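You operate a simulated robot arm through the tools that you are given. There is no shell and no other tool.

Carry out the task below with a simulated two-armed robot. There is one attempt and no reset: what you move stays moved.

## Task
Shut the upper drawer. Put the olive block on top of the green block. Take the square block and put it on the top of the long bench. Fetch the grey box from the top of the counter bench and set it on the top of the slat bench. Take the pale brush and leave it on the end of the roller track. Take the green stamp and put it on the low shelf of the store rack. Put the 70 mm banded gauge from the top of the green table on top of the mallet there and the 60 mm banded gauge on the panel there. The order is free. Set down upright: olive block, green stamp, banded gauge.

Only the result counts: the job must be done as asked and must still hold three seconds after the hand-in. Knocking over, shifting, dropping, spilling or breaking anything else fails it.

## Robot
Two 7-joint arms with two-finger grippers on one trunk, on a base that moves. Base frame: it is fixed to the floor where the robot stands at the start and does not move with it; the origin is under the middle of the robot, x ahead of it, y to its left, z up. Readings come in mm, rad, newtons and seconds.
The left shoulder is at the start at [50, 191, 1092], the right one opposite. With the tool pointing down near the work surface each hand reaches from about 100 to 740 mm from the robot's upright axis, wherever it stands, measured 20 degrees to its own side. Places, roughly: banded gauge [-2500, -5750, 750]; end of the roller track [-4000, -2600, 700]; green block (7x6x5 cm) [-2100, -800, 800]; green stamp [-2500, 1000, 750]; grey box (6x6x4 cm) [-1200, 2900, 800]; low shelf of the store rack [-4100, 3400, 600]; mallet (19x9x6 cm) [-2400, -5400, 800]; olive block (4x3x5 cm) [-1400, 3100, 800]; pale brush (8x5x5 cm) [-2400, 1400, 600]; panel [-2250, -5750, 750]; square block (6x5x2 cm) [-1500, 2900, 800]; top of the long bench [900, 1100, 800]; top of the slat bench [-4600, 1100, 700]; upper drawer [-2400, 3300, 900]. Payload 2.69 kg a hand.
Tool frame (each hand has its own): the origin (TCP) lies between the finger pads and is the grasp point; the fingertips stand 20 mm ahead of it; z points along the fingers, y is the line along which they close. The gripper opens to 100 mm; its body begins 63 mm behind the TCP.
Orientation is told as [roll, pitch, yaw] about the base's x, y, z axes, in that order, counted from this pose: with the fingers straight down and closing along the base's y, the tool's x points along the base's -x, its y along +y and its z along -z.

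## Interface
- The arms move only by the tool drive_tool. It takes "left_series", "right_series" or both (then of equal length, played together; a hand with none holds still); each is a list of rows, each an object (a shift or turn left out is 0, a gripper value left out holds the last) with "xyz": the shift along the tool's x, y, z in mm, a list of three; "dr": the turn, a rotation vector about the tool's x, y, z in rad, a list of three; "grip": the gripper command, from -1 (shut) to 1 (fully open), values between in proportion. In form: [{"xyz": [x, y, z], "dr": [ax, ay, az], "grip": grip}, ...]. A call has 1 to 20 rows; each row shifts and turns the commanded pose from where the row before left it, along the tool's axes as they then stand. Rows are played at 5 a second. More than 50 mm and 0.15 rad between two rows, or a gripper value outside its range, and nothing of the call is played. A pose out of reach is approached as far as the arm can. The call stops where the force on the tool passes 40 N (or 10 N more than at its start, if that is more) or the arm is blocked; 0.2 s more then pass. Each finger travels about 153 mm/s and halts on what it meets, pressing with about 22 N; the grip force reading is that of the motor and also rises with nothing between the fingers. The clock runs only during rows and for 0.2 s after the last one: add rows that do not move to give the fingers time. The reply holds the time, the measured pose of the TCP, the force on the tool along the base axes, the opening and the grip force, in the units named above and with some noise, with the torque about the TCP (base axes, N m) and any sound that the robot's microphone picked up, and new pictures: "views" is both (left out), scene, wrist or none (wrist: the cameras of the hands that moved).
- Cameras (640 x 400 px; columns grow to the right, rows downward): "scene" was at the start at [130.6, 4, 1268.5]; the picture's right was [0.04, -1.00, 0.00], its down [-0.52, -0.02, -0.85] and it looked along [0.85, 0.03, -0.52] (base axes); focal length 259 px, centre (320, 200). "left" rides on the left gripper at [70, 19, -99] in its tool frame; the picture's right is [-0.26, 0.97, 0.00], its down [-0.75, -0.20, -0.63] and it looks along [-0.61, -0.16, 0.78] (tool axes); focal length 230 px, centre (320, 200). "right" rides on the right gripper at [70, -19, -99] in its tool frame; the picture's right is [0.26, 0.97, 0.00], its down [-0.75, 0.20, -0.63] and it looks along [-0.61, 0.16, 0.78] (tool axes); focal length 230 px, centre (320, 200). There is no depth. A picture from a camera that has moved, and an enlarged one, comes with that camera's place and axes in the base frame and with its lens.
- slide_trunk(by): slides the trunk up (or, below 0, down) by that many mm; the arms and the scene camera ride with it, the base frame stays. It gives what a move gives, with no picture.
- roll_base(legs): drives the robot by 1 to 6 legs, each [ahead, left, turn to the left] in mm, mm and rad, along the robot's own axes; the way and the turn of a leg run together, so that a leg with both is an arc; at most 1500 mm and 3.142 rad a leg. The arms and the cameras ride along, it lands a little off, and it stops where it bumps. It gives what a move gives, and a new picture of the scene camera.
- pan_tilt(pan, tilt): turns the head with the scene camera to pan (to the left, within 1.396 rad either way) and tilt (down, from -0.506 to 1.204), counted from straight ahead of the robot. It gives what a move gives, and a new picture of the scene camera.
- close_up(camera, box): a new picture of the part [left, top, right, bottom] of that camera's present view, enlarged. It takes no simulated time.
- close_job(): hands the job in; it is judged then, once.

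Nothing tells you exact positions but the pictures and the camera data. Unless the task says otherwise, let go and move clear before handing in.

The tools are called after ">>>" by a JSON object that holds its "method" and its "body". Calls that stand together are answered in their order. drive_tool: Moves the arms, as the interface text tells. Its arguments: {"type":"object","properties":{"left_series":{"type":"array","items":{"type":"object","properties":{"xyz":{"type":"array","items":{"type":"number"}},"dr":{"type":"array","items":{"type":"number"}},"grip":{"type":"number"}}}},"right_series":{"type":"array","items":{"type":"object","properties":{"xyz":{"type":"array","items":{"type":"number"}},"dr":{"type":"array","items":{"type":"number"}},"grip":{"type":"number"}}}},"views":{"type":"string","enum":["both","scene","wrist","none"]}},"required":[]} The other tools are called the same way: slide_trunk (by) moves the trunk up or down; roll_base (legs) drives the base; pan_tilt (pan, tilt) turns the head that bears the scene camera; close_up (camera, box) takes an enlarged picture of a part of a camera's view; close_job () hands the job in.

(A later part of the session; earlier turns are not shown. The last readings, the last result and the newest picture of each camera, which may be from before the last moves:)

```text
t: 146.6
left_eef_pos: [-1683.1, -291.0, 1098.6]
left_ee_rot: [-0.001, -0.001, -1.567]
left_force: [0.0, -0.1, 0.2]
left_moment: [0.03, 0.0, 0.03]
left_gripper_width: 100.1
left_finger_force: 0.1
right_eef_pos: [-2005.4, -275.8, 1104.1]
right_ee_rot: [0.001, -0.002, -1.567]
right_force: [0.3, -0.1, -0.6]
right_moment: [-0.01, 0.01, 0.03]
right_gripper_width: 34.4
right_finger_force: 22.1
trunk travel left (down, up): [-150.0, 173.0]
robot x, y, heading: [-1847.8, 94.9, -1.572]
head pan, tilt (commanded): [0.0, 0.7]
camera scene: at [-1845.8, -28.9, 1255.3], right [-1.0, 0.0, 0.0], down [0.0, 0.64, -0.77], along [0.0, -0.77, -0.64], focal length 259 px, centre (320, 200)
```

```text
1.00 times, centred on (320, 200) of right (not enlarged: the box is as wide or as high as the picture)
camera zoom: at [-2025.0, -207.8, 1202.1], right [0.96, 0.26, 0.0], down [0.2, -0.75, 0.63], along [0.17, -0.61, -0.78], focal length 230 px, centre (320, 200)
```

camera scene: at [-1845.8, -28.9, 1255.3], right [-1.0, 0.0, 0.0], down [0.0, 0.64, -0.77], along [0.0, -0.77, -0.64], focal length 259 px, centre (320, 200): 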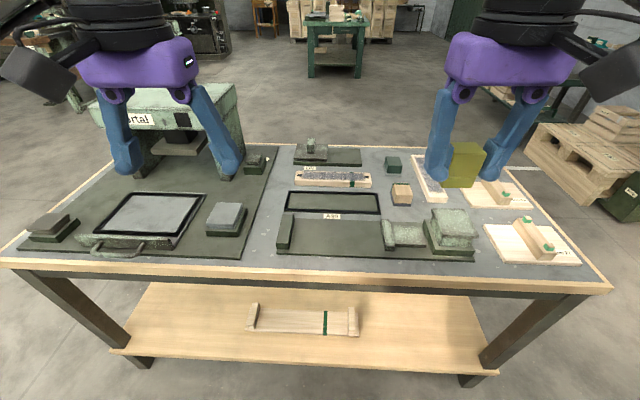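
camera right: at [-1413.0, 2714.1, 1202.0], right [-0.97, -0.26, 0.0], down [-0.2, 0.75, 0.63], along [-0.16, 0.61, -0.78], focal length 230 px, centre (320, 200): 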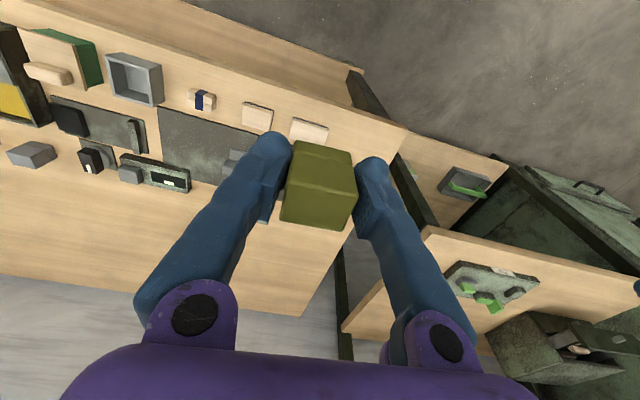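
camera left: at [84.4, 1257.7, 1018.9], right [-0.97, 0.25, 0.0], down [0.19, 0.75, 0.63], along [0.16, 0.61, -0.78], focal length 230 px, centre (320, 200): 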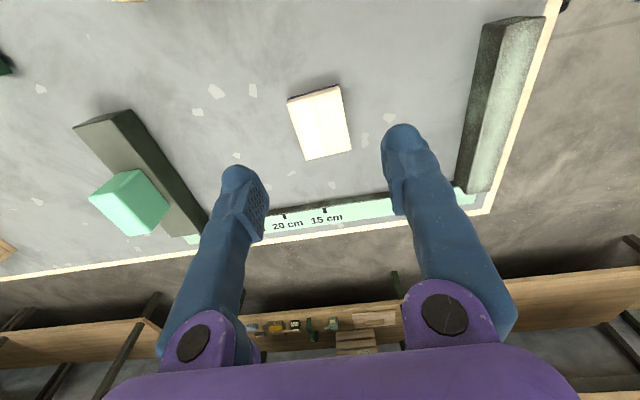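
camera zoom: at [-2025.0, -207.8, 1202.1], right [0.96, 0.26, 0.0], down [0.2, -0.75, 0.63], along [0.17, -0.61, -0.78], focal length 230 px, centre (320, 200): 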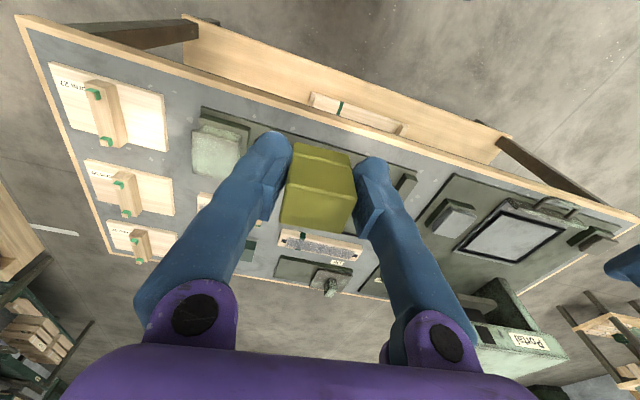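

The green block is too far from this side, since the bench's far edge is near y = -970 and the block sits about 170 mm inside it. I'll drive round to the far side via the east end.

>>> {"method": "roll_base", "body": {"legs": [[0, 1280, 0], [1500, 0, 0], [0, 0, -1.571]]}}

>>> {"method": "pan_tilt", "body": {"pan": 0.0, "tilt": 0.4}}

```text
t: 168.7
left_eef_pos: [-1030.7, -1552.7, 1098.5]
left_ee_rot: [0.002, -0.001, 3.102]
left_force: [1.1, -1.0, 0.3]
left_moment: [-0.05, -0.03, 0.02]
left_gripper_width: 100.0
left_finger_force: 0.1
right_eef_pos: [-1001.8, -1232.0, 1102.4]
right_ee_rot: [0.0, -0.002, 3.099]
right_force: [0.6, -0.3, -0.2]
right_moment: [0.01, -0.01, -0.01]
right_gripper_width: 34.8
right_finger_force: 22.4
trunk travel left (down, up): [-150.0, 173.0]
robot x, y, heading: [-634.4, -1407.6, 3.101]
head pan, tilt (commanded): [0.0, 0.7]
camera scene: at [-762.0, -1400.3, 1255.3], right [0.04, 1.0, 0.0], down [0.64, -0.03, -0.76], along [-0.76, 0.03, -0.64], focal length 259 px, centre (320, 200)
```

scene: 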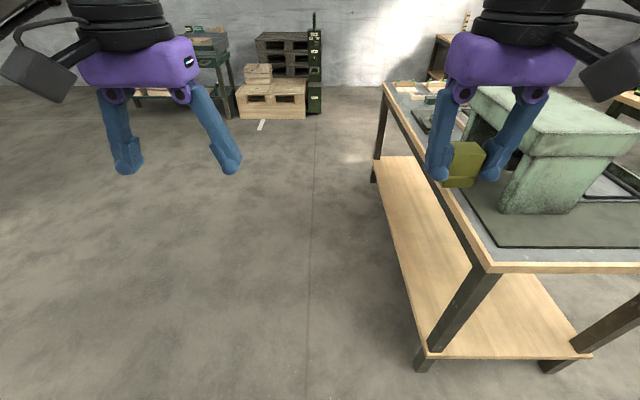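

```text
t: 169.5
left_eef_pos: [-1029.7, -1553.3, 1098.7]
left_ee_rot: [0.001, -0.001, 3.1]
left_force: [0.9, -0.4, 0.2]
left_moment: [-0.02, -0.02, 0.06]
left_gripper_width: 100.3
left_finger_force: 0.0
right_eef_pos: [-1002.9, -1231.2, 1102.9]
right_ee_rot: [0.001, 0.0, 3.1]
right_force: [-1.0, 0.1, 0.1]
right_moment: [0.06, 0.02, -0.01]
right_gripper_width: 34.5
right_finger_force: 22.1
trunk travel left (down, up): [-150.0, 173.0]
robot x, y, heading: [-640.5, -1406.8, 3.099]
head pan, tilt (commanded): [0.0, 0.4]
camera scene: at [-769.7, -1400.0, 1282.1], right [0.04, 1.0, 0.0], down [0.39, -0.02, -0.92], along [-0.92, 0.04, -0.39], focal length 259 px, centre (320, 200)
```

scene: 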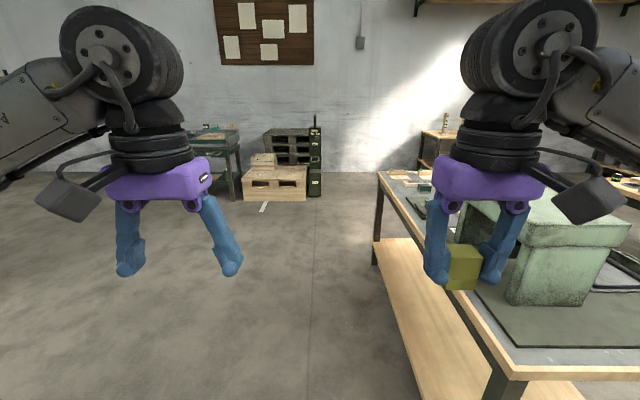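

The far side is open. I'll drive along it and turn to face the bench.

>>> {"method": "roll_base", "body": {"legs": [[0, 0, 0.042], [1500, 60, 0], [120, 0, 0], [0, 0, -1.571]]}}

>>> {"method": "pan_tilt", "body": {"pan": 0.0, "tilt": 0.75}}

```text
refused: leg 2 is longer than a leg can be; nothing moved
```

```text
t: 170.3
left_eef_pos: [-1029.8, -1553.2, 1098.2]
left_ee_rot: [-0.002, 0.0, 3.102]
left_force: [0.0, -0.5, 0.0]
left_moment: [0.0, -0.01, -0.04]
left_gripper_width: 100.0
left_finger_force: 0.1
right_eef_pos: [-1003.0, -1232.1, 1103.1]
right_ee_rot: [0.002, -0.001, 3.101]
right_force: [-0.7, -0.2, -0.9]
right_moment: [0.02, 0.01, -0.01]
right_gripper_width: 34.8
right_finger_force: 22.0
trunk travel left (down, up): [-150.0, 173.0]
robot x, y, heading: [-637.4, -1404.8, 3.101]
head pan, tilt (commanded): [0.0, 0.75]
camera scene: at [-759.9, -1400.4, 1251.1], right [0.04, 1.0, 0.0], down [0.68, -0.03, -0.73], along [-0.73, 0.03, -0.68], focal length 259 px, centre (320, 200)
```

scene: 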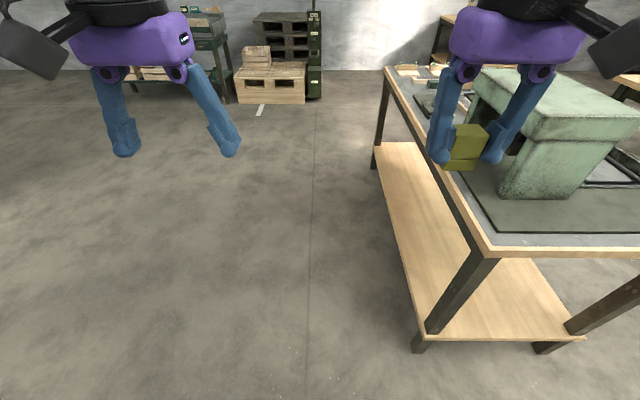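

>>> {"method": "roll_base", "body": {"legs": [[0, 0, 0.042], [1400, 60, 0], [230, 0, 0], [0, 0, -1.571]]}}

```text
t: 182.7
left_eef_pos: [-2390.5, -1054.4, 1098.3]
left_ee_rot: [0.0, -0.001, 1.55]
left_force: [0.2, -0.6, -0.6]
left_moment: [-0.02, 0.02, -0.03]
left_gripper_width: 100.0
left_finger_force: 0.1
right_eef_pos: [-2068.8, -1075.5, 1104.6]
right_ee_rot: [0.0, 0.0, 1.552]
right_force: [-0.5, 1.1, -0.9]
right_moment: [-0.02, 0.01, 0.02]
right_gripper_width: 34.6
right_finger_force: 21.8
trunk travel left (down, up): [-150.0, 173.0]
robot x, y, heading: [-2242.0, -1445.4, 1.544]
head pan, tilt (commanded): [0.0, 0.75]
camera scene: at [-2233.0, -1319.7, 1251.0], right [1.0, -0.02, 0.0], down [-0.02, -0.68, -0.73], along [0.02, 0.73, -0.68], focal length 259 px, centre (320, 200)
```

scene: 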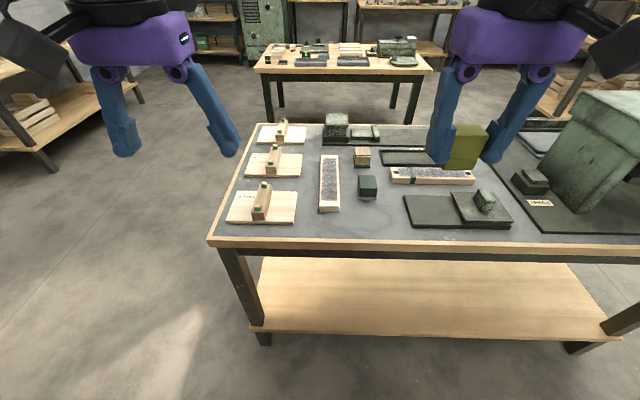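

>>> {"method": "close_up", "body": {"camera": "scene", "box": [320, 130, 420, 230]}}

>>> {"method": "roll_base", "body": {"legs": [[90, 0, 0.025]]}}

>>> {"method": "close_up", "body": {"camera": "scene", "box": [320, 140, 420, 240]}}

>>> {"method": "close_up", "body": {"camera": "right", "box": [0, 0, 640, 400]}}

```text
4.00 times, centred on (370, 180) of scene
camera zoom: at [-2233.0, -1319.7, 1251.0], right [1.0, -0.02, 0.0], down [-0.02, -0.68, -0.73], along [0.02, 0.73, -0.68], focal length 1037 px, centre (120, 280)
```

zoom: 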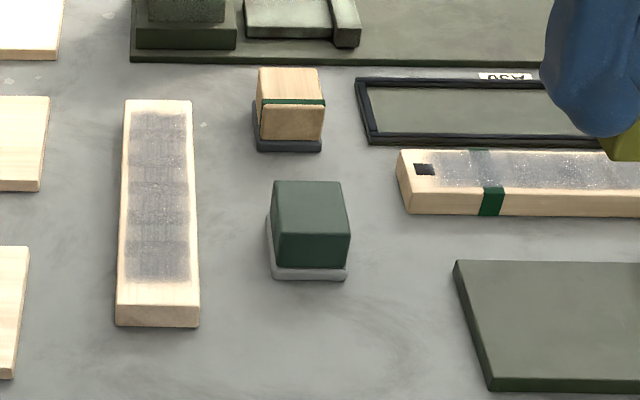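

```text
t: 183.8
left_eef_pos: [-2400.7, -968.4, 1096.9]
left_ee_rot: [0.0, -0.001, 1.575]
left_force: [-0.1, 0.4, -1.1]
left_moment: [0.01, -0.01, -0.02]
left_gripper_width: 100.0
left_finger_force: 0.0
right_eef_pos: [-2077.3, -982.4, 1104.7]
right_ee_rot: [0.0, 0.0, 1.579]
right_force: [-0.6, -0.2, -0.9]
right_moment: [-0.04, 0.0, -0.04]
right_gripper_width: 34.8
right_finger_force: 22.1
trunk travel left (down, up): [-150.0, 173.0]
robot x, y, heading: [-2233.0, -1352.2, 1.573]
head pan, tilt (commanded): [0.0, 0.75]
camera scene: at [-2235.5, -1229.6, 1250.9], right [1.0, 0.0, 0.0], down [0.0, -0.68, -0.73], along [0.0, 0.73, -0.68], focal length 259 px, centre (320, 200)
```

scene: 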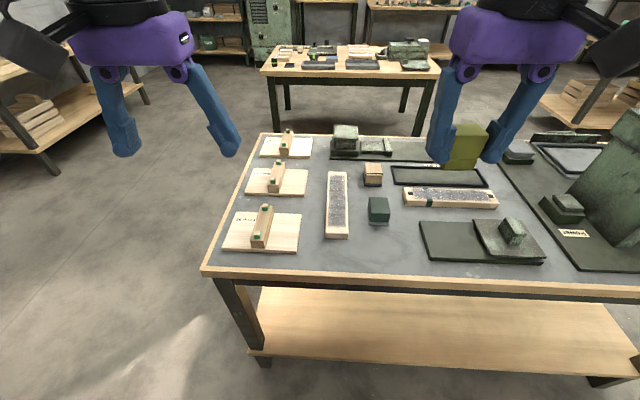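

```text
4.00 times, centred on (370, 190) of scene
camera zoom: at [-2235.5, -1229.6, 1250.9], right [1.0, 0.0, 0.0], down [0.0, -0.68, -0.73], along [0.0, 0.73, -0.68], focal length 1037 px, centre (120, 240)
```

zoom: 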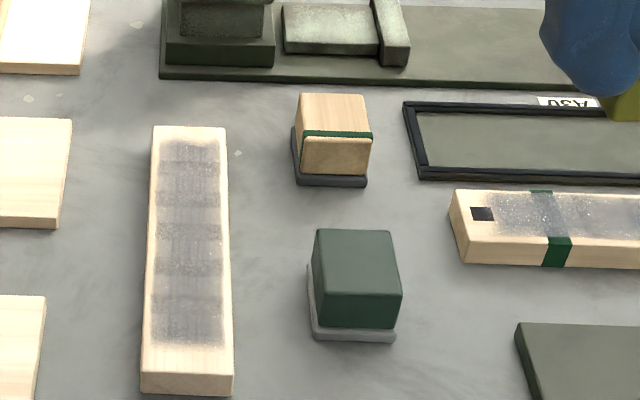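

```text
1.00 times, centred on (320, 200) of right (not enlarged: the box is as wide or as high as the picture)
camera zoom: at [-2059.2, -1051.6, 1201.8], right [-0.96, -0.26, 0.0], down [-0.21, 0.75, 0.63], along [-0.17, 0.61, -0.78], focal length 230 px, centre (320, 200)
```

zoom: 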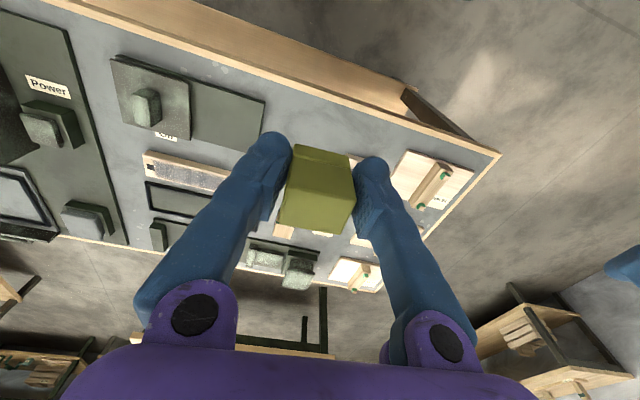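

The two opposite views triangulate the green block's top centre to about (-2090, -765, 800). I'll bring the olive block above it.

>>> {"method": "drive_tool", "body": {"right_series": [{"xyz": [-45, 3, 0]}, {"xyz": [-45, 3, 0]}, {"xyz": [-45, 3, 0]}, {"xyz": [-45, 2, 0]}, {"xyz": [-37, 2, 0]}, {"xyz": [0, 0, 45]}, {"xyz": [0, 0, 45]}, {"xyz": [0, 0, 45]}, {"xyz": [0, 0, 45]}, {}]}}

>>> {"method": "close_up", "body": {"camera": "scene", "box": [310, 120, 430, 240]}}

>>> {"method": "close_up", "body": {"camera": "right", "box": [200, 60, 440, 260]}}

```text
t: 186.0
left_eef_pos: [-2401.2, -970.1, 1098.5]
left_ee_rot: [0.0, -0.001, 1.577]
left_force: [0.0, 0.2, -0.3]
left_moment: [0.02, -0.02, 0.05]
left_gripper_width: 100.0
left_finger_force: 0.1
right_eef_pos: [-2093.2, -764.6, 925.1]
right_ee_rot: [0.0, -0.002, 1.576]
right_force: [-0.3, 0.3, 0.4]
right_moment: [0.01, 0.02, -0.02]
right_gripper_width: 34.8
right_finger_force: 21.5
trunk travel left (down, up): [-150.0, 173.0]
robot x, y, heading: [-2236.9, -1354.1, 1.573]
head pan, tilt (commanded): [0.0, 0.75]
camera scene: at [-2235.6, -1230.6, 1251.1], right [1.0, 0.0, 0.0], down [0.0, -0.68, -0.73], along [0.0, 0.73, -0.68], focal length 259 px, centre (320, 200)
camera right: at [-2073.8, -835.7, 1022.6], right [-0.96, -0.26, 0.0], down [-0.21, 0.75, 0.63], along [-0.17, 0.61, -0.78], focal length 230 px, centre (320, 200)
```

scene: 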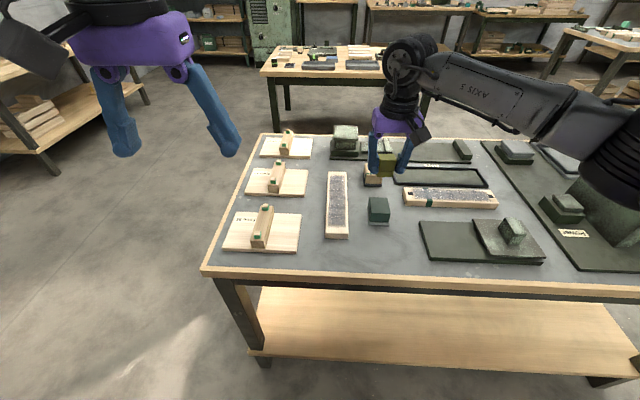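
right: 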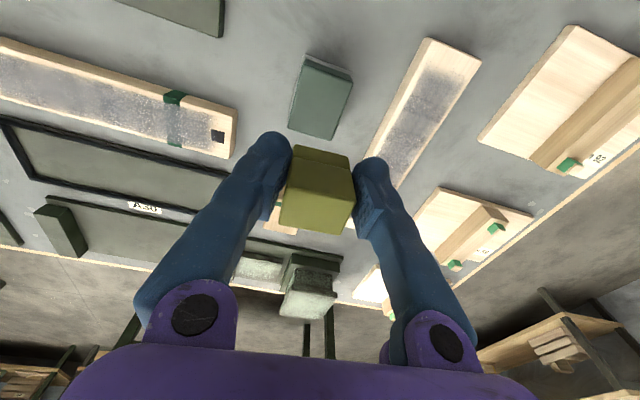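

```text
3.33 times, centred on (370, 180) of scene
camera zoom: at [-2235.6, -1230.6, 1251.1], right [1.0, 0.0, 0.0], down [0.0, -0.68, -0.73], along [0.0, 0.73, -0.68], focal length 864 px, centre (153, 267)
```

zoom: 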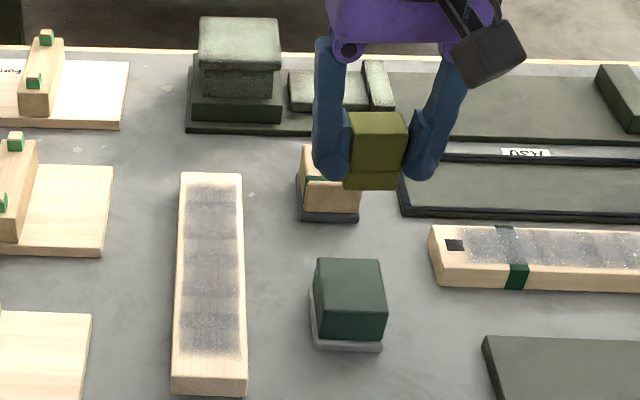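

```text
2.00 times, centred on (320, 160) of right
camera zoom: at [-2073.8, -835.7, 1022.6], right [-0.96, -0.26, 0.0], down [-0.21, 0.75, 0.63], along [-0.17, 0.61, -0.78], focal length 460 px, centre (320, 280)
```

zoom: 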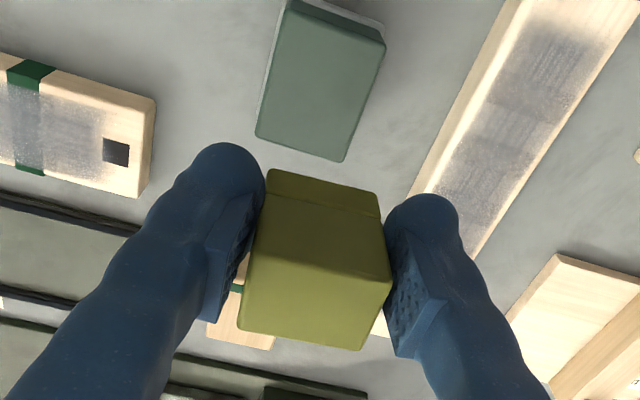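

Good alignment, and I'll correct it by a few mm. I'll descend toward contact in small steps.

>>> {"method": "drive_tool", "body": {"right_series": [{"xyz": [3, -2.5, 20]}, {"xyz": [0, 0, 30]}, {"xyz": [0, 0, 25]}, {"xyz": [0, 0, 5]}, {"xyz": [0, 0, 3]}, {}]}}

>>> {"method": "close_up", "body": {"camera": "scene", "box": [330, 140, 430, 240]}}

```text
t: 187.4
left_eef_pos: [-2399.9, -968.1, 1099.0]
left_ee_rot: [0.001, -0.001, 1.576]
left_force: [-0.6, -0.4, 0.0]
left_moment: [0.0, 0.02, -0.05]
left_gripper_width: 100.0
left_finger_force: 0.0
right_eef_pos: [-2089.1, -768.1, 841.4]
right_ee_rot: [0.0, -0.002, 1.577]
right_force: [-0.1, -0.6, -0.9]
right_moment: [0.01, 0.02, 0.02]
right_gripper_width: 34.6
right_finger_force: 22.2
trunk travel left (down, up): [-150.0, 173.0]
robot x, y, heading: [-2235.0, -1358.0, 1.572]
head pan, tilt (commanded): [0.0, 0.75]
camera scene: at [-2235.5, -1230.5, 1251.0], right [1.0, 0.0, 0.0], down [0.0, -0.68, -0.73], along [0.0, 0.73, -0.68], focal length 259 px, centre (320, 200)
camera right: at [-2071.3, -838.4, 939.6], right [-0.96, -0.26, 0.0], down [-0.21, 0.75, 0.63], along [-0.17, 0.61, -0.78], focal length 230 px, centre (320, 200)
```

scene: 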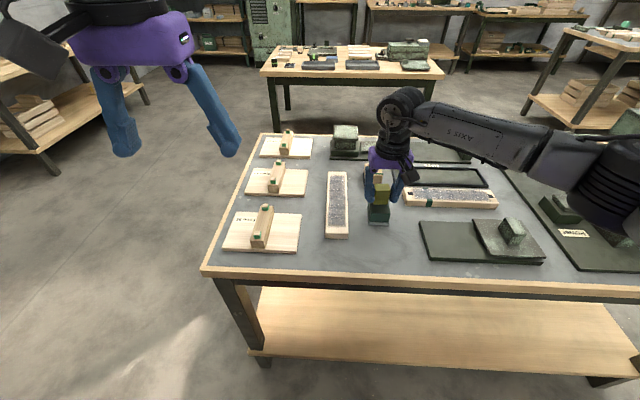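
right: 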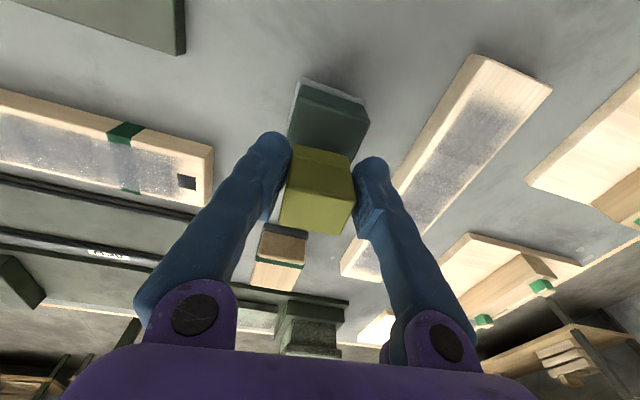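

```text
4.00 times, centred on (380, 190) of scene
camera zoom: at [-2235.5, -1230.5, 1251.0], right [1.0, 0.0, 0.0], down [0.0, -0.68, -0.73], along [0.0, 0.73, -0.68], focal length 1037 px, centre (80, 240)
```

zoom: 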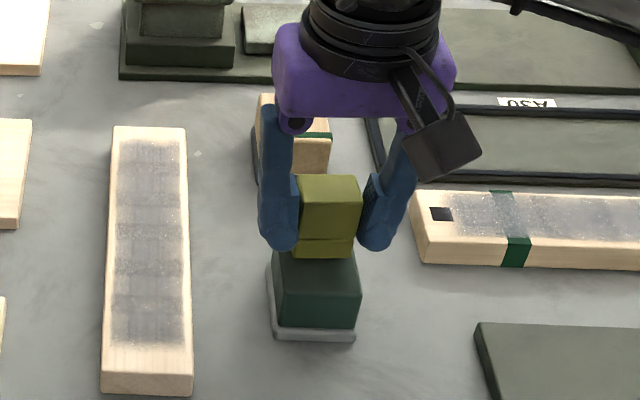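

>>> {"method": "drive_tool", "body": {"right_series": [{"xyz": [0, 0, 3]}, {"xyz": [0, 0, 2]}, {"xyz": [0, 0, 2]}, {}], "views": "none"}}

```text
t: 188.4
left_eef_pos: [-2400.4, -970.4, 1099.9]
left_ee_rot: [0.0, -0.004, 1.576]
left_force: [-0.1, -0.5, -0.2]
left_moment: [-0.01, 0.0, 0.03]
left_gripper_width: 100.0
left_finger_force: 0.0
right_eef_pos: [-2089.8, -766.2, 836.0]
right_ee_rot: [0.001, -0.006, 1.578]
right_force: [1.2, -0.4, 10.1]
right_moment: [0.11, -0.06, 0.01]
right_gripper_width: 34.2
right_finger_force: 22.5
trunk travel left (down, up): [-150.0, 173.0]
robot x, y, heading: [-2236.5, -1356.3, 1.576]
head pan, tilt (commanded): [0.0, 0.75]
```

Contact at TCP z ≈ 836. I'll check the seating before releasing.

>>> {"method": "close_up", "body": {"camera": "scene", "box": [330, 140, 430, 240]}}

>>> {"method": "close_up", "body": {"camera": "right", "box": [220, 50, 420, 250]}}

```text
4.00 times, centred on (380, 190) of scene
camera zoom: at [-2235.6, -1231.4, 1251.3], right [1.0, 0.0, 0.0], down [0.0, -0.68, -0.73], along [0.0, 0.73, -0.68], focal length 1037 px, centre (80, 240)
```

zoom: 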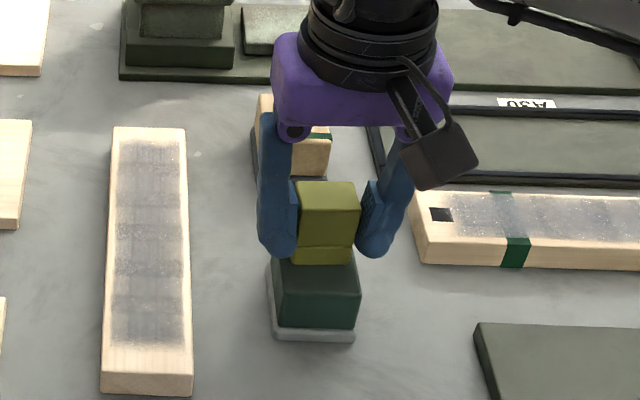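

```text
2.00 times, centred on (320, 150) of right
camera zoom: at [-2071.1, -838.6, 934.1], right [-0.96, -0.26, 0.0], down [-0.2, 0.75, 0.63], along [-0.17, 0.61, -0.77], focal length 460 px, centre (320, 300)
```

zoom: 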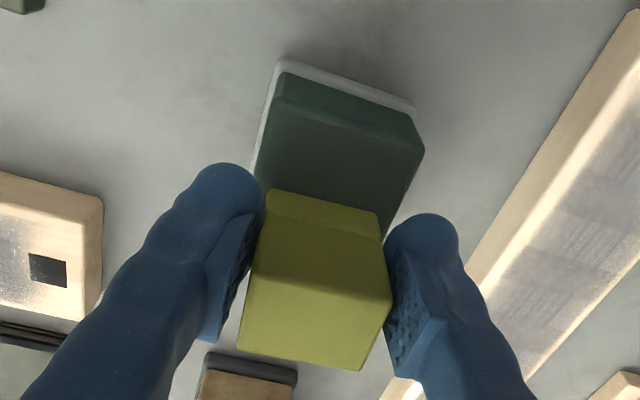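

The olive block sits about 9 mm too far back from the green block's centre. I'll lift slightly, shift it forward and set it down again.

>>> {"method": "drive_tool", "body": {"right_series": [{"xyz": [0, 0, -6]}, {"xyz": [8, 0, 0]}, {}, {"xyz": [0, 0, 3]}, {"xyz": [0, 0, 2]}, {}], "views": "none"}}

>>> {"method": "close_up", "body": {"camera": "right", "box": [220, 50, 420, 250]}}

```text
t: 189.8
left_eef_pos: [-2400.9, -970.0, 1099.4]
left_ee_rot: [-0.002, -0.002, 1.575]
left_force: [0.2, -1.1, -0.2]
left_moment: [0.01, 0.01, 0.03]
left_gripper_width: 100.1
left_finger_force: 0.1
right_eef_pos: [-2090.5, -774.9, 835.9]
right_ee_rot: [0.0, -0.004, 1.578]
right_force: [-0.3, -1.6, 8.1]
right_moment: [0.08, 0.01, -0.04]
right_gripper_width: 34.4
right_finger_force: 22.2
trunk travel left (down, up): [-150.0, 173.0]
robot x, y, heading: [-2235.1, -1354.0, 1.571]
head pan, tilt (commanded): [0.0, 0.75]
```

```text
2.00 times, centred on (320, 150) of right
camera zoom: at [-2071.1, -846.3, 934.1], right [-0.96, -0.26, 0.0], down [-0.2, 0.75, 0.63], along [-0.17, 0.61, -0.77], focal length 460 px, centre (320, 300)
```

zoom: 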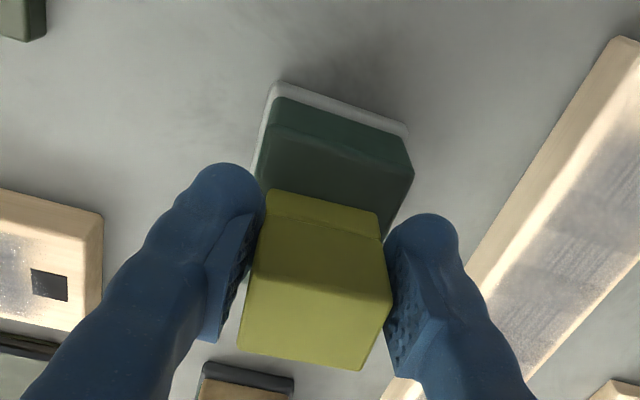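

Seated, with light contact force. Releasing and lifting clear.

>>> {"method": "drive_tool", "body": {"right_series": [{"xyz": [0, 0, -1]}, {"grip": 0.2}, {"grip": 0.2}, {}, {"xyz": [0, 0, -15]}, {"xyz": [0, 0, -40]}, {"xyz": [0, 0, -40]}, {}]}}

>>> {"method": "close_up", "body": {"camera": "scene", "box": [330, 140, 430, 240]}}

```text
t: 191.6
left_eef_pos: [-2400.5, -969.5, 1098.2]
left_ee_rot: [0.001, -0.003, 1.576]
left_force: [-0.3, -0.9, 1.0]
left_moment: [0.01, -0.01, 0.0]
left_gripper_width: 100.1
left_finger_force: 0.0
right_eef_pos: [-2089.4, -777.2, 932.1]
right_ee_rot: [-0.001, -0.002, 1.578]
right_force: [-0.5, 0.2, -0.2]
right_moment: [-0.01, 0.02, 0.02]
right_gripper_width: 59.9
right_finger_force: 0.1
trunk travel left (down, up): [-150.0, 173.0]
robot x, y, heading: [-2235.1, -1355.1, 1.575]
head pan, tilt (commanded): [0.0, 0.75]
camera scene: at [-2235.4, -1230.4, 1251.0], right [1.0, 0.0, 0.0], down [0.0, -0.68, -0.73], along [0.0, 0.73, -0.68], focal length 259 px, centre (320, 200)
camera right: at [-2070.0, -846.9, 1030.8], right [-0.96, -0.26, 0.0], down [-0.21, 0.75, 0.63], along [-0.17, 0.61, -0.78], focal length 230 px, centre (320, 200)
```

scene: 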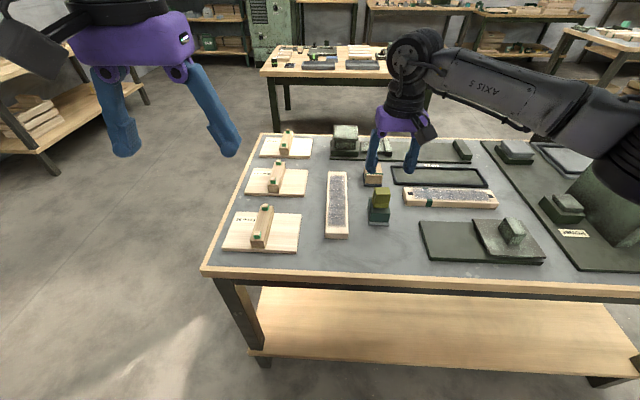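
right: 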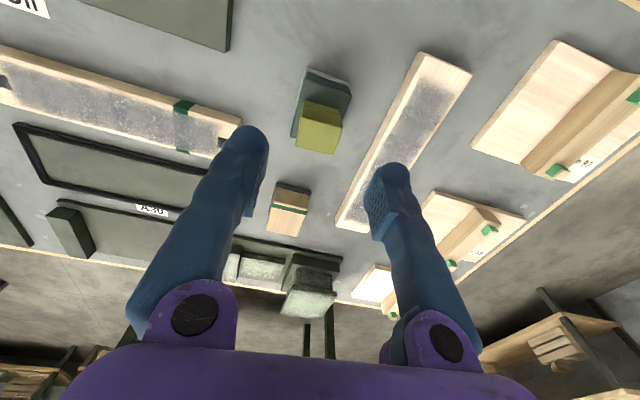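

```text
4.00 times, centred on (380, 190) of scene
camera zoom: at [-2235.4, -1230.4, 1251.0], right [1.0, 0.0, 0.0], down [0.0, -0.68, -0.73], along [0.0, 0.73, -0.68], focal length 1037 px, centre (80, 240)
```

zoom: 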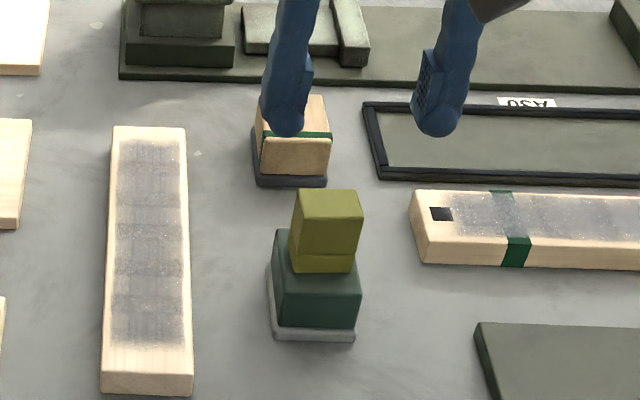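

The olive block stands on the green block. I'll retract the right hand and head to the green table for the gauges.

>>> {"method": "drive_tool", "body": {"right_series": [{"xyz": [0, 0, -45]}, {"xyz": [0, 0, -45]}, {"xyz": [0, 0, -45]}, {"xyz": [0, 0, -35]}, {"xyz": [45, 0, 0]}, {"xyz": [45, 0, 0]}, {"xyz": [45, 0, 0]}, {"xyz": [45, 0, 0]}, {"grip": 1}], "views": "none"}}

>>> {"method": "roll_base", "body": {"legs": [[-200, 0, 0], [0, 0, 3.14]]}}

>>> {"method": "pan_tilt", "body": {"pan": 0.0, "tilt": 0.35}}

```text
t: 193.6
left_eef_pos: [-2401.3, -968.9, 1098.5]
left_ee_rot: [0.001, -0.003, 1.577]
left_force: [0.1, 0.5, 0.1]
left_moment: [0.0, 0.01, -0.01]
left_gripper_width: 100.2
left_finger_force: 0.2
right_eef_pos: [-2086.4, -955.6, 1100.0]
right_ee_rot: [-0.001, -0.002, 1.576]
right_force: [0.0, 0.2, 0.0]
right_moment: [-0.02, -0.02, 0.0]
right_gripper_width: 100.3
right_finger_force: 0.0
trunk travel left (down, up): [-150.0, 173.0]
robot x, y, heading: [-2234.0, -1352.5, 1.572]
head pan, tilt (commanded): [0.0, 0.75]
```

```text
t: 202.6
left_eef_pos: [-2063.0, -1933.8, 1098.7]
left_ee_rot: [0.0, -0.001, -1.544]
left_force: [-0.3, -0.5, -0.5]
left_moment: [0.01, -0.04, 0.04]
left_gripper_width: 99.9
left_finger_force: 0.2
right_eef_pos: [-2375.2, -1955.7, 1099.7]
right_ee_rot: [0.0, -0.001, -1.544]
right_force: [0.2, 0.2, -0.6]
right_moment: [0.02, 0.0, 0.0]
right_gripper_width: 99.9
right_finger_force: 0.0
trunk travel left (down, up): [-150.0, 173.0]
robot x, y, heading: [-2234.7, -1552.7, -1.543]
head pan, tilt (commanded): [0.0, 0.75]
camera scene: at [-2231.3, -1675.2, 1251.0], right [-1.0, -0.03, 0.0], down [-0.02, 0.68, -0.73], along [0.02, -0.73, -0.68], focal length 259 px, centre (320, 200)
```

scene: 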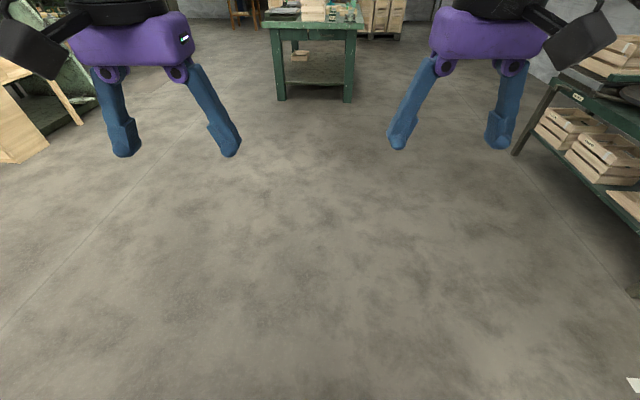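

```text
t: 203.4
left_eef_pos: [-2061.8, -1934.6, 1098.7]
left_ee_rot: [-0.001, -0.002, -1.543]
left_force: [1.4, -0.2, -0.7]
left_moment: [-0.01, -0.02, 0.0]
left_gripper_width: 99.9
left_finger_force: 0.1
right_eef_pos: [-2375.7, -1954.9, 1100.4]
right_ee_rot: [0.001, -0.002, -1.542]
right_force: [0.3, 0.0, 0.3]
right_moment: [-0.03, 0.05, -0.02]
right_gripper_width: 100.1
right_finger_force: 0.1
trunk travel left (down, up): [-150.0, 173.0]
robot x, y, heading: [-2235.0, -1553.7, -1.546]
head pan, tilt (commanded): [0.0, 0.351]
camera scene: at [-2231.1, -1685.5, 1286.6], right [-1.0, -0.03, 0.0], down [-0.01, 0.34, -0.94], along [0.02, -0.94, -0.34], focal length 259 px, centre (320, 200)
```

scene: 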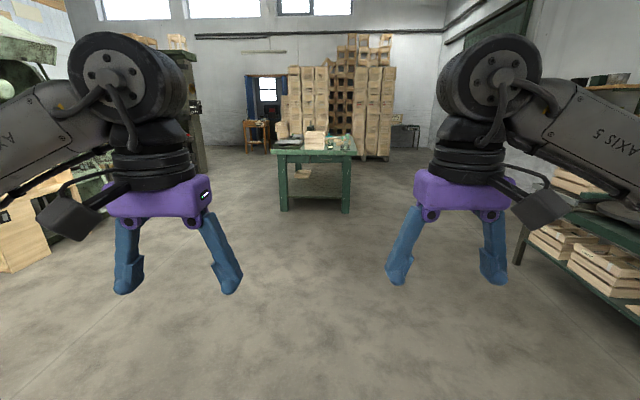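

The green table is ahead with open floor between. I'll drive toward it.

>>> {"method": "roll_base", "body": {"legs": [[0, 0, -0.025], [1450, 0, 0], [1150, 0, 0]]}}

>>> {"method": "pan_tilt", "body": {"pan": 0.0, "tilt": 0.6}}

```text
t: 216.4
left_eef_pos: [-2122.3, -4534.3, 1097.7]
left_ee_rot: [0.001, -0.003, -1.594]
left_force: [-0.5, 0.1, 0.5]
left_moment: [0.07, 0.0, 0.01]
left_gripper_width: 100.1
left_finger_force: 0.1
right_eef_pos: [-2437.2, -4539.7, 1100.2]
right_ee_rot: [-0.001, -0.003, -1.59]
right_force: [-1.1, 0.5, 0.4]
right_moment: [0.0, 0.0, -0.02]
right_gripper_width: 100.0
right_finger_force: 0.1
trunk travel left (down, up): [-150.0, 173.0]
robot x, y, heading: [-2276.9, -4145.7, -1.593]
head pan, tilt (commanded): [0.0, 0.351]
camera scene: at [-2279.0, -4277.6, 1286.7], right [-1.0, 0.02, 0.0], down [0.01, 0.34, -0.94], along [-0.02, -0.94, -0.34], focal length 259 px, centre (320, 200)
```

scene: 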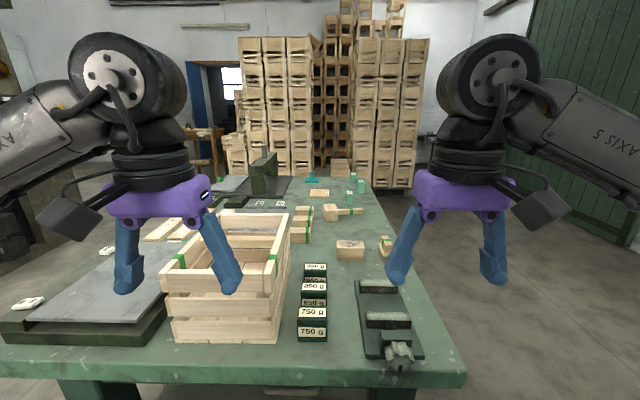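

```text
t: 217.2
left_eef_pos: [-2123.0, -4535.2, 1098.0]
left_ee_rot: [0.0, -0.003, -1.594]
left_force: [0.1, 0.5, -1.1]
left_moment: [-0.01, -0.02, 0.01]
left_gripper_width: 100.2
left_finger_force: 0.1
right_eef_pos: [-2437.1, -4541.4, 1099.7]
right_ee_rot: [-0.001, -0.002, -1.591]
right_force: [0.9, -0.3, 0.2]
right_moment: [-0.02, 0.0, -0.01]
right_gripper_width: 100.1
right_finger_force: 0.2
trunk travel left (down, up): [-150.0, 173.0]
robot x, y, heading: [-2275.5, -4140.8, -1.598]
head pan, tilt (commanded): [0.0, 0.6]
camera scene: at [-2278.8, -4272.6, 1264.0], right [-1.0, 0.02, 0.0], down [0.01, 0.56, -0.83], along [-0.02, -0.83, -0.56], focal length 259 px, centre (320, 200)
```

scene: 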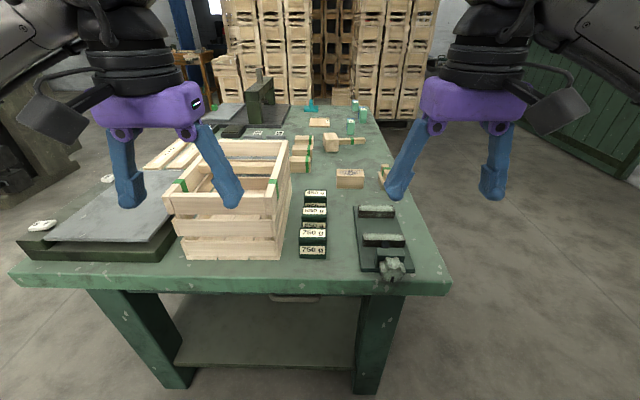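

The green table runs lengthwise away from me, and the mallet, gauges and panel lie near its far right side. I'll drive along its right side and turn to face it.

>>> {"method": "roll_base", "body": {"legs": [[0, -820, 0.025], [1430, 0, 0], [0, 0, 1.571]]}}

>>> {"method": "pan_tilt", "body": {"pan": 0.0, "tilt": 0.6}}

```text
t: 235.2
left_eef_pos: [-2691.7, -5404.6, 1099.2]
left_ee_rot: [0.0, -0.003, -0.009]
left_force: [-0.4, 0.1, 0.0]
left_moment: [-0.02, -0.01, 0.0]
left_gripper_width: 100.0
left_finger_force: 0.0
right_eef_pos: [-2681.7, -5718.2, 1099.9]
right_ee_rot: [0.001, -0.003, -0.007]
right_force: [0.3, 0.4, 0.6]
right_moment: [-0.01, 0.0, -0.01]
right_gripper_width: 99.9
right_finger_force: 0.1
trunk travel left (down, up): [-150.0, 173.0]
robot x, y, heading: [-3075.2, -5560.0, -0.012]
head pan, tilt (commanded): [0.0, 0.6]
camera scene: at [-2949.3, -5563.6, 1263.9], right [-0.01, -1.0, 0.0], down [-0.56, 0.01, -0.83], along [0.83, -0.01, -0.56], focal length 259 px, centre (320, 200)
```

scene: 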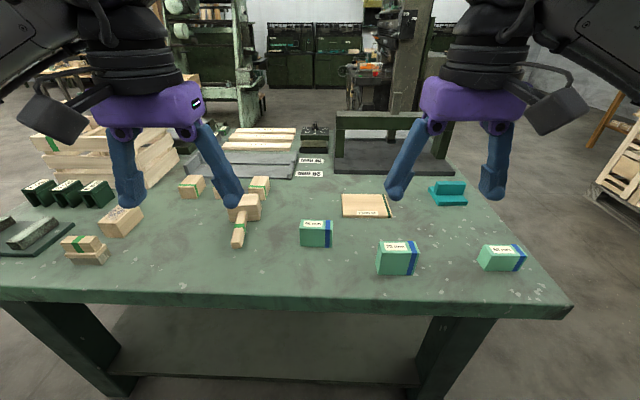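

```text
t: 235.8
left_eef_pos: [-2691.8, -5404.0, 1099.5]
left_ee_rot: [-0.002, -0.002, -0.008]
left_force: [0.7, -0.4, -0.3]
left_moment: [0.03, -0.01, 0.05]
left_gripper_width: 100.1
left_finger_force: 0.1
right_eef_pos: [-2682.2, -5717.5, 1099.7]
right_ee_rot: [0.001, -0.002, -0.007]
right_force: [0.1, -0.3, 0.3]
right_moment: [0.01, 0.0, 0.02]
right_gripper_width: 99.8
right_finger_force: 0.0
trunk travel left (down, up): [-150.0, 173.0]
robot x, y, heading: [-3080.3, -5562.5, -0.015]
head pan, tilt (commanded): [0.0, 0.6]
camera scene: at [-2949.3, -5563.7, 1263.9], right [-0.01, -1.0, 0.0], down [-0.56, 0.01, -0.83], along [0.83, -0.01, -0.56], focal length 259 px, centre (320, 200)
```

scene: 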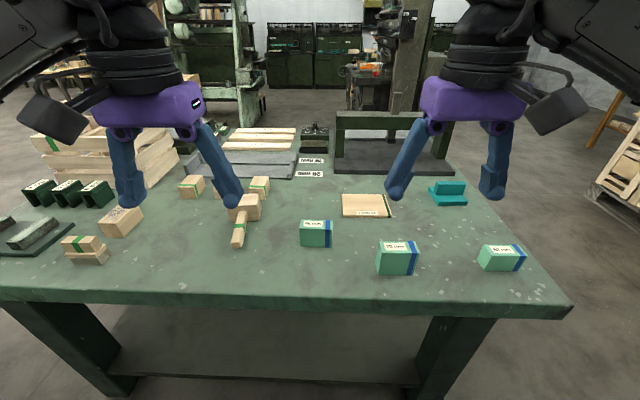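

Three green gauges with blue bands are visible. I'll zoom in to read their labels.

>>> {"method": "close_up", "body": {"camera": "scene", "box": [290, 200, 430, 290]}}

>>> {"method": "close_up", "body": {"camera": "scene", "box": [420, 180, 560, 280]}}

>>> {"method": "close_up", "body": {"camera": "scene", "box": [160, 150, 320, 270]}}

```text
4.44 times, centred on (360, 245) of scene
camera zoom: at [-2949.3, -5563.7, 1263.9], right [-0.01, -1.0, 0.0], down [-0.56, 0.01, -0.83], along [0.83, -0.01, -0.56], focal length 1152 px, centre (142, 0)
```

zoom: 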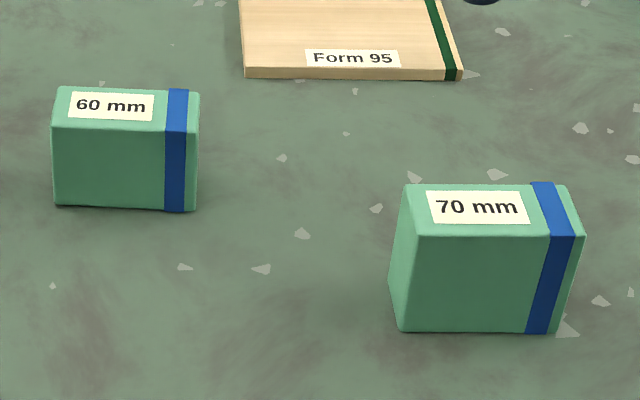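

```text
4.00 times, centred on (490, 230) of scene
camera zoom: at [-2949.3, -5563.7, 1263.9], right [-0.01, -1.0, 0.0], down [-0.56, 0.01, -0.83], along [0.83, -0.01, -0.56], focal length 1037 px, centre (-360, 80)
```

zoom: 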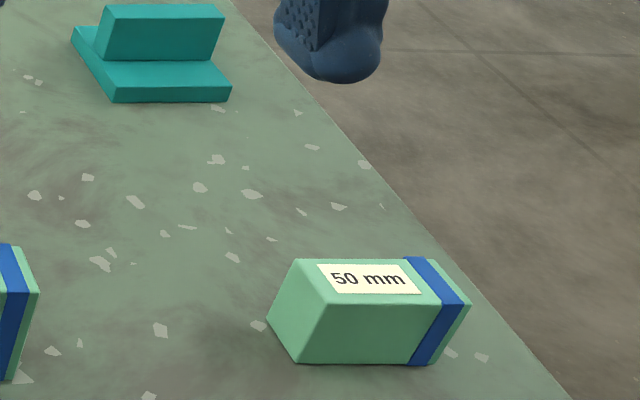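

```text
3.33 times, centred on (240, 210) of scene
camera zoom: at [-2949.3, -5563.7, 1263.9], right [-0.01, -1.0, 0.0], down [-0.56, 0.01, -0.83], along [0.83, -0.01, -0.56], focal length 864 px, centre (587, 167)
```

zoom: 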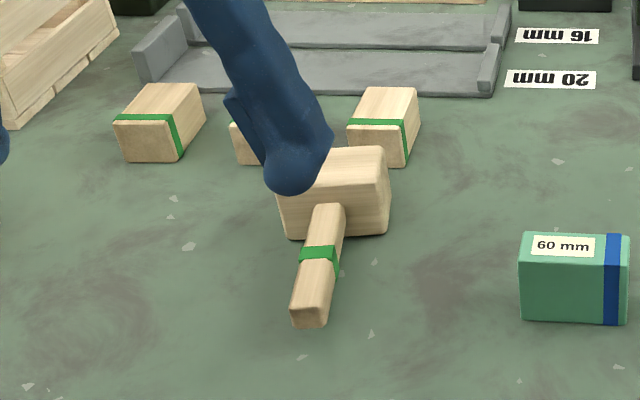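

Labels read: the 60 mm gauge is at about (-2400, -5560), the 70 mm gauge at about (-2495, -5762), and the 50 mm one is to be left alone. The "Form 95" board is the panel, and the mallet has its head at about (-2253, -5321). I'll move closer to triangulate.

>>> {"method": "roll_base", "body": {"legs": [[150, 0, 0.012]]}}

>>> {"method": "pan_tilt", "body": {"pan": 0.0, "tilt": 0.8}}

>>> {"method": "close_up", "body": {"camera": "scene", "box": [290, 150, 450, 270]}}

>>> {"method": "close_up", "body": {"camera": "right", "box": [0, 0, 640, 400]}}

```text
t: 237.2
left_eef_pos: [-2543.3, -5402.2, 1097.5]
left_ee_rot: [0.002, -0.002, 0.003]
left_force: [-0.3, 0.2, -0.3]
left_moment: [-0.01, 0.02, -0.01]
left_gripper_width: 100.1
left_finger_force: 0.1
right_eef_pos: [-2531.2, -5714.8, 1098.8]
right_ee_rot: [0.001, -0.001, 0.001]
right_force: [0.4, -1.2, -0.1]
right_moment: [-0.01, 0.04, 0.0]
right_gripper_width: 99.6
right_finger_force: 0.0
trunk travel left (down, up): [-150.0, 173.0]
robot x, y, heading: [-2931.8, -5564.2, -0.001]
head pan, tilt (commanded): [0.0, 0.6]
camera scene: at [-2800.1, -5563.2, 1263.8], right [0.0, -1.0, 0.0], down [-0.57, 0.0, -0.82], along [0.82, 0.0, -0.57], focal length 259 px, centre (320, 200)
```

scene: 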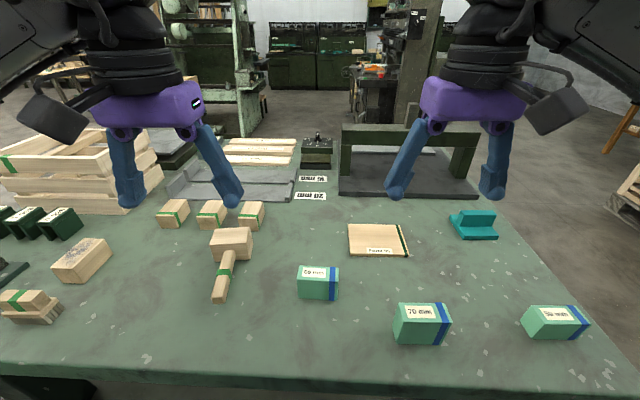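

```text
t: 237.9
left_eef_pos: [-2544.6, -5401.8, 1098.4]
left_ee_rot: [-0.001, -0.003, 0.002]
left_force: [-0.2, -0.9, -0.3]
left_moment: [-0.02, -0.03, 0.0]
left_gripper_width: 99.8
left_finger_force: 0.0
right_eef_pos: [-2531.2, -5715.0, 1099.5]
right_ee_rot: [0.001, -0.001, 0.001]
right_force: [-0.1, -0.6, 1.2]
right_moment: [-0.02, 0.0, 0.01]
right_gripper_width: 100.0
right_finger_force: 0.0
trunk travel left (down, up): [-150.0, 173.0]
robot x, y, heading: [-2933.4, -5565.4, 0.001]
head pan, tilt (commanded): [0.0, 0.799]
camera scene: at [-2808.7, -5563.2, 1247.1], right [0.0, -1.0, 0.0], down [-0.72, 0.0, -0.7], along [0.7, 0.0, -0.72], focal length 259 px, centre (320, 200)
```

scene: 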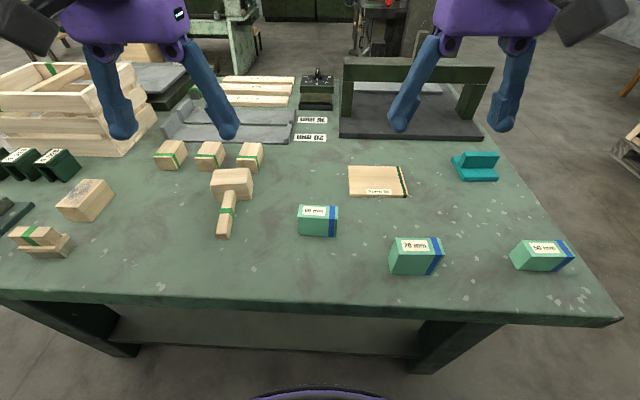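

```text
3.33 times, centred on (370, 210) of scene
camera zoom: at [-2808.7, -5563.2, 1247.1], right [0.0, -1.0, 0.0], down [-0.72, 0.0, -0.7], along [0.7, 0.0, -0.72], focal length 864 px, centre (153, 167)
```

zoom: 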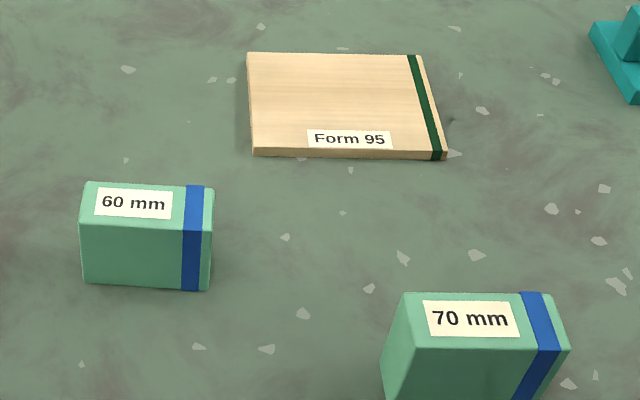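

```text
1.00 times, centred on (320, 200) of right (not enlarged: the box is as wide or as high as the picture)
camera zoom: at [-2601.9, -5734.5, 1198.7], right [-0.26, 0.97, 0.0], down [0.75, 0.2, 0.63], along [0.61, 0.16, -0.78], focal length 230 px, centre (320, 200)
```

zoom: 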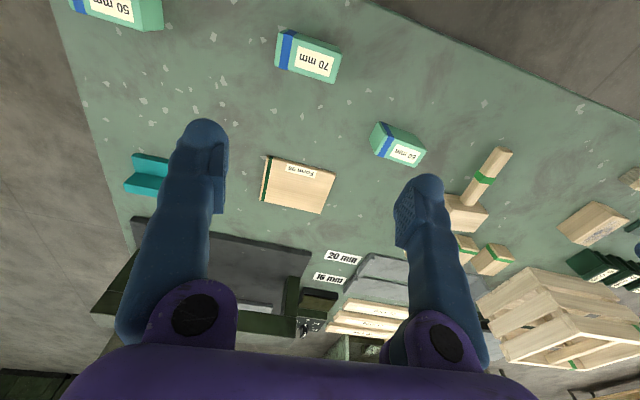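

Triangulating the views puts the table top at z ≈ 797, the 60 mm gauge's centre at (-2460, -5560), the 70 mm gauge at (-2549, -5737), the panel's centre at (-2306, -5707) and the mallet head at (-2332, -5357). I'll turn the right hand to close along x above the 60 mm gauge.

>>> {"method": "drive_tool", "body": {"right_series": [{"xyz": [-18, 39, 0], "grip": 0.6}, {"xyz": [-18, 39, 0]}, {"xyz": [-18, 39, 0]}, {"xyz": [-17, 38, 0]}, {"dr": [0, 0, 0.1487], "xyz": [0, 0, 10]}, {"dr": [0, 0, 0.1487], "xyz": [0, 0, 10]}, {"dr": [0, 0, 0.1487], "xyz": [0, 0, 10]}, {"dr": [0, 0, 0.1487], "xyz": [0, 0, 10]}, {"dr": [0, 0, 0.1487], "xyz": [0, 0, 10]}, {"dr": [0, 0, 0.1487], "xyz": [0, 0, 10]}, {"dr": [0, 0, 0.1487], "xyz": [0, 0, 10]}, {"dr": [0, 0, 0.1487], "xyz": [0, 0, 10]}, {"dr": [0, 0, 0.1487], "xyz": [0, 0, 10]}, {"dr": [0, 0, 0.1487], "xyz": [0, 0, 10]}, {"dr": [0, 0, 0.1487], "xyz": [0, 0, 10]}, {}]}}

```text
t: 241.3
left_eef_pos: [-2543.9, -5400.8, 1098.9]
left_ee_rot: [-0.001, -0.001, 0.0]
left_force: [0.1, 0.6, 0.4]
left_moment: [0.04, -0.01, 0.01]
left_gripper_width: 100.0
left_finger_force: 0.0
right_eef_pos: [-2460.2, -5560.8, 989.6]
right_ee_rot: [0.001, 0.001, -1.636]
right_force: [0.6, -0.7, -0.1]
right_moment: [0.0, 0.02, 0.03]
right_gripper_width: 80.2
right_finger_force: 0.0
trunk travel left (down, up): [-150.0, 173.0]
robot x, y, heading: [-2930.5, -5563.2, 0.003]
head pan, tilt (commanded): [0.0, 0.799]
camera scene: at [-2808.7, -5563.2, 1247.1], right [0.0, -1.0, 0.0], down [-0.72, 0.0, -0.7], along [0.7, 0.0, -0.72], focal length 259 px, centre (320, 200)
camera right: at [-2474.6, -5490.1, 1089.0], right [0.98, 0.2, 0.0], down [0.15, -0.76, 0.63], along [0.12, -0.62, -0.78], focal length 230 px, centre (320, 200)
```

scene: 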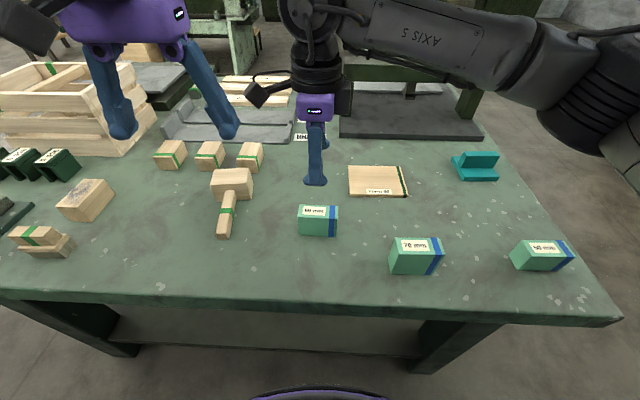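
right: 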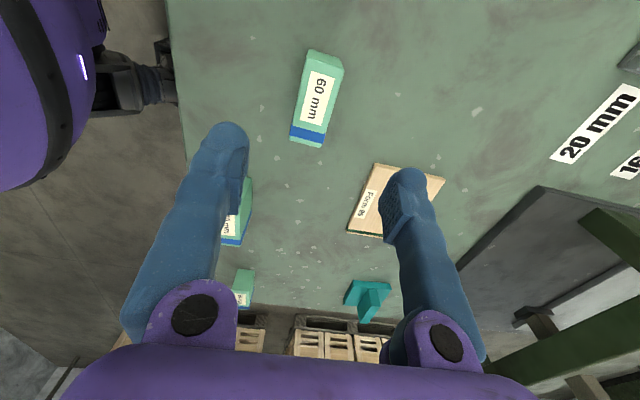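

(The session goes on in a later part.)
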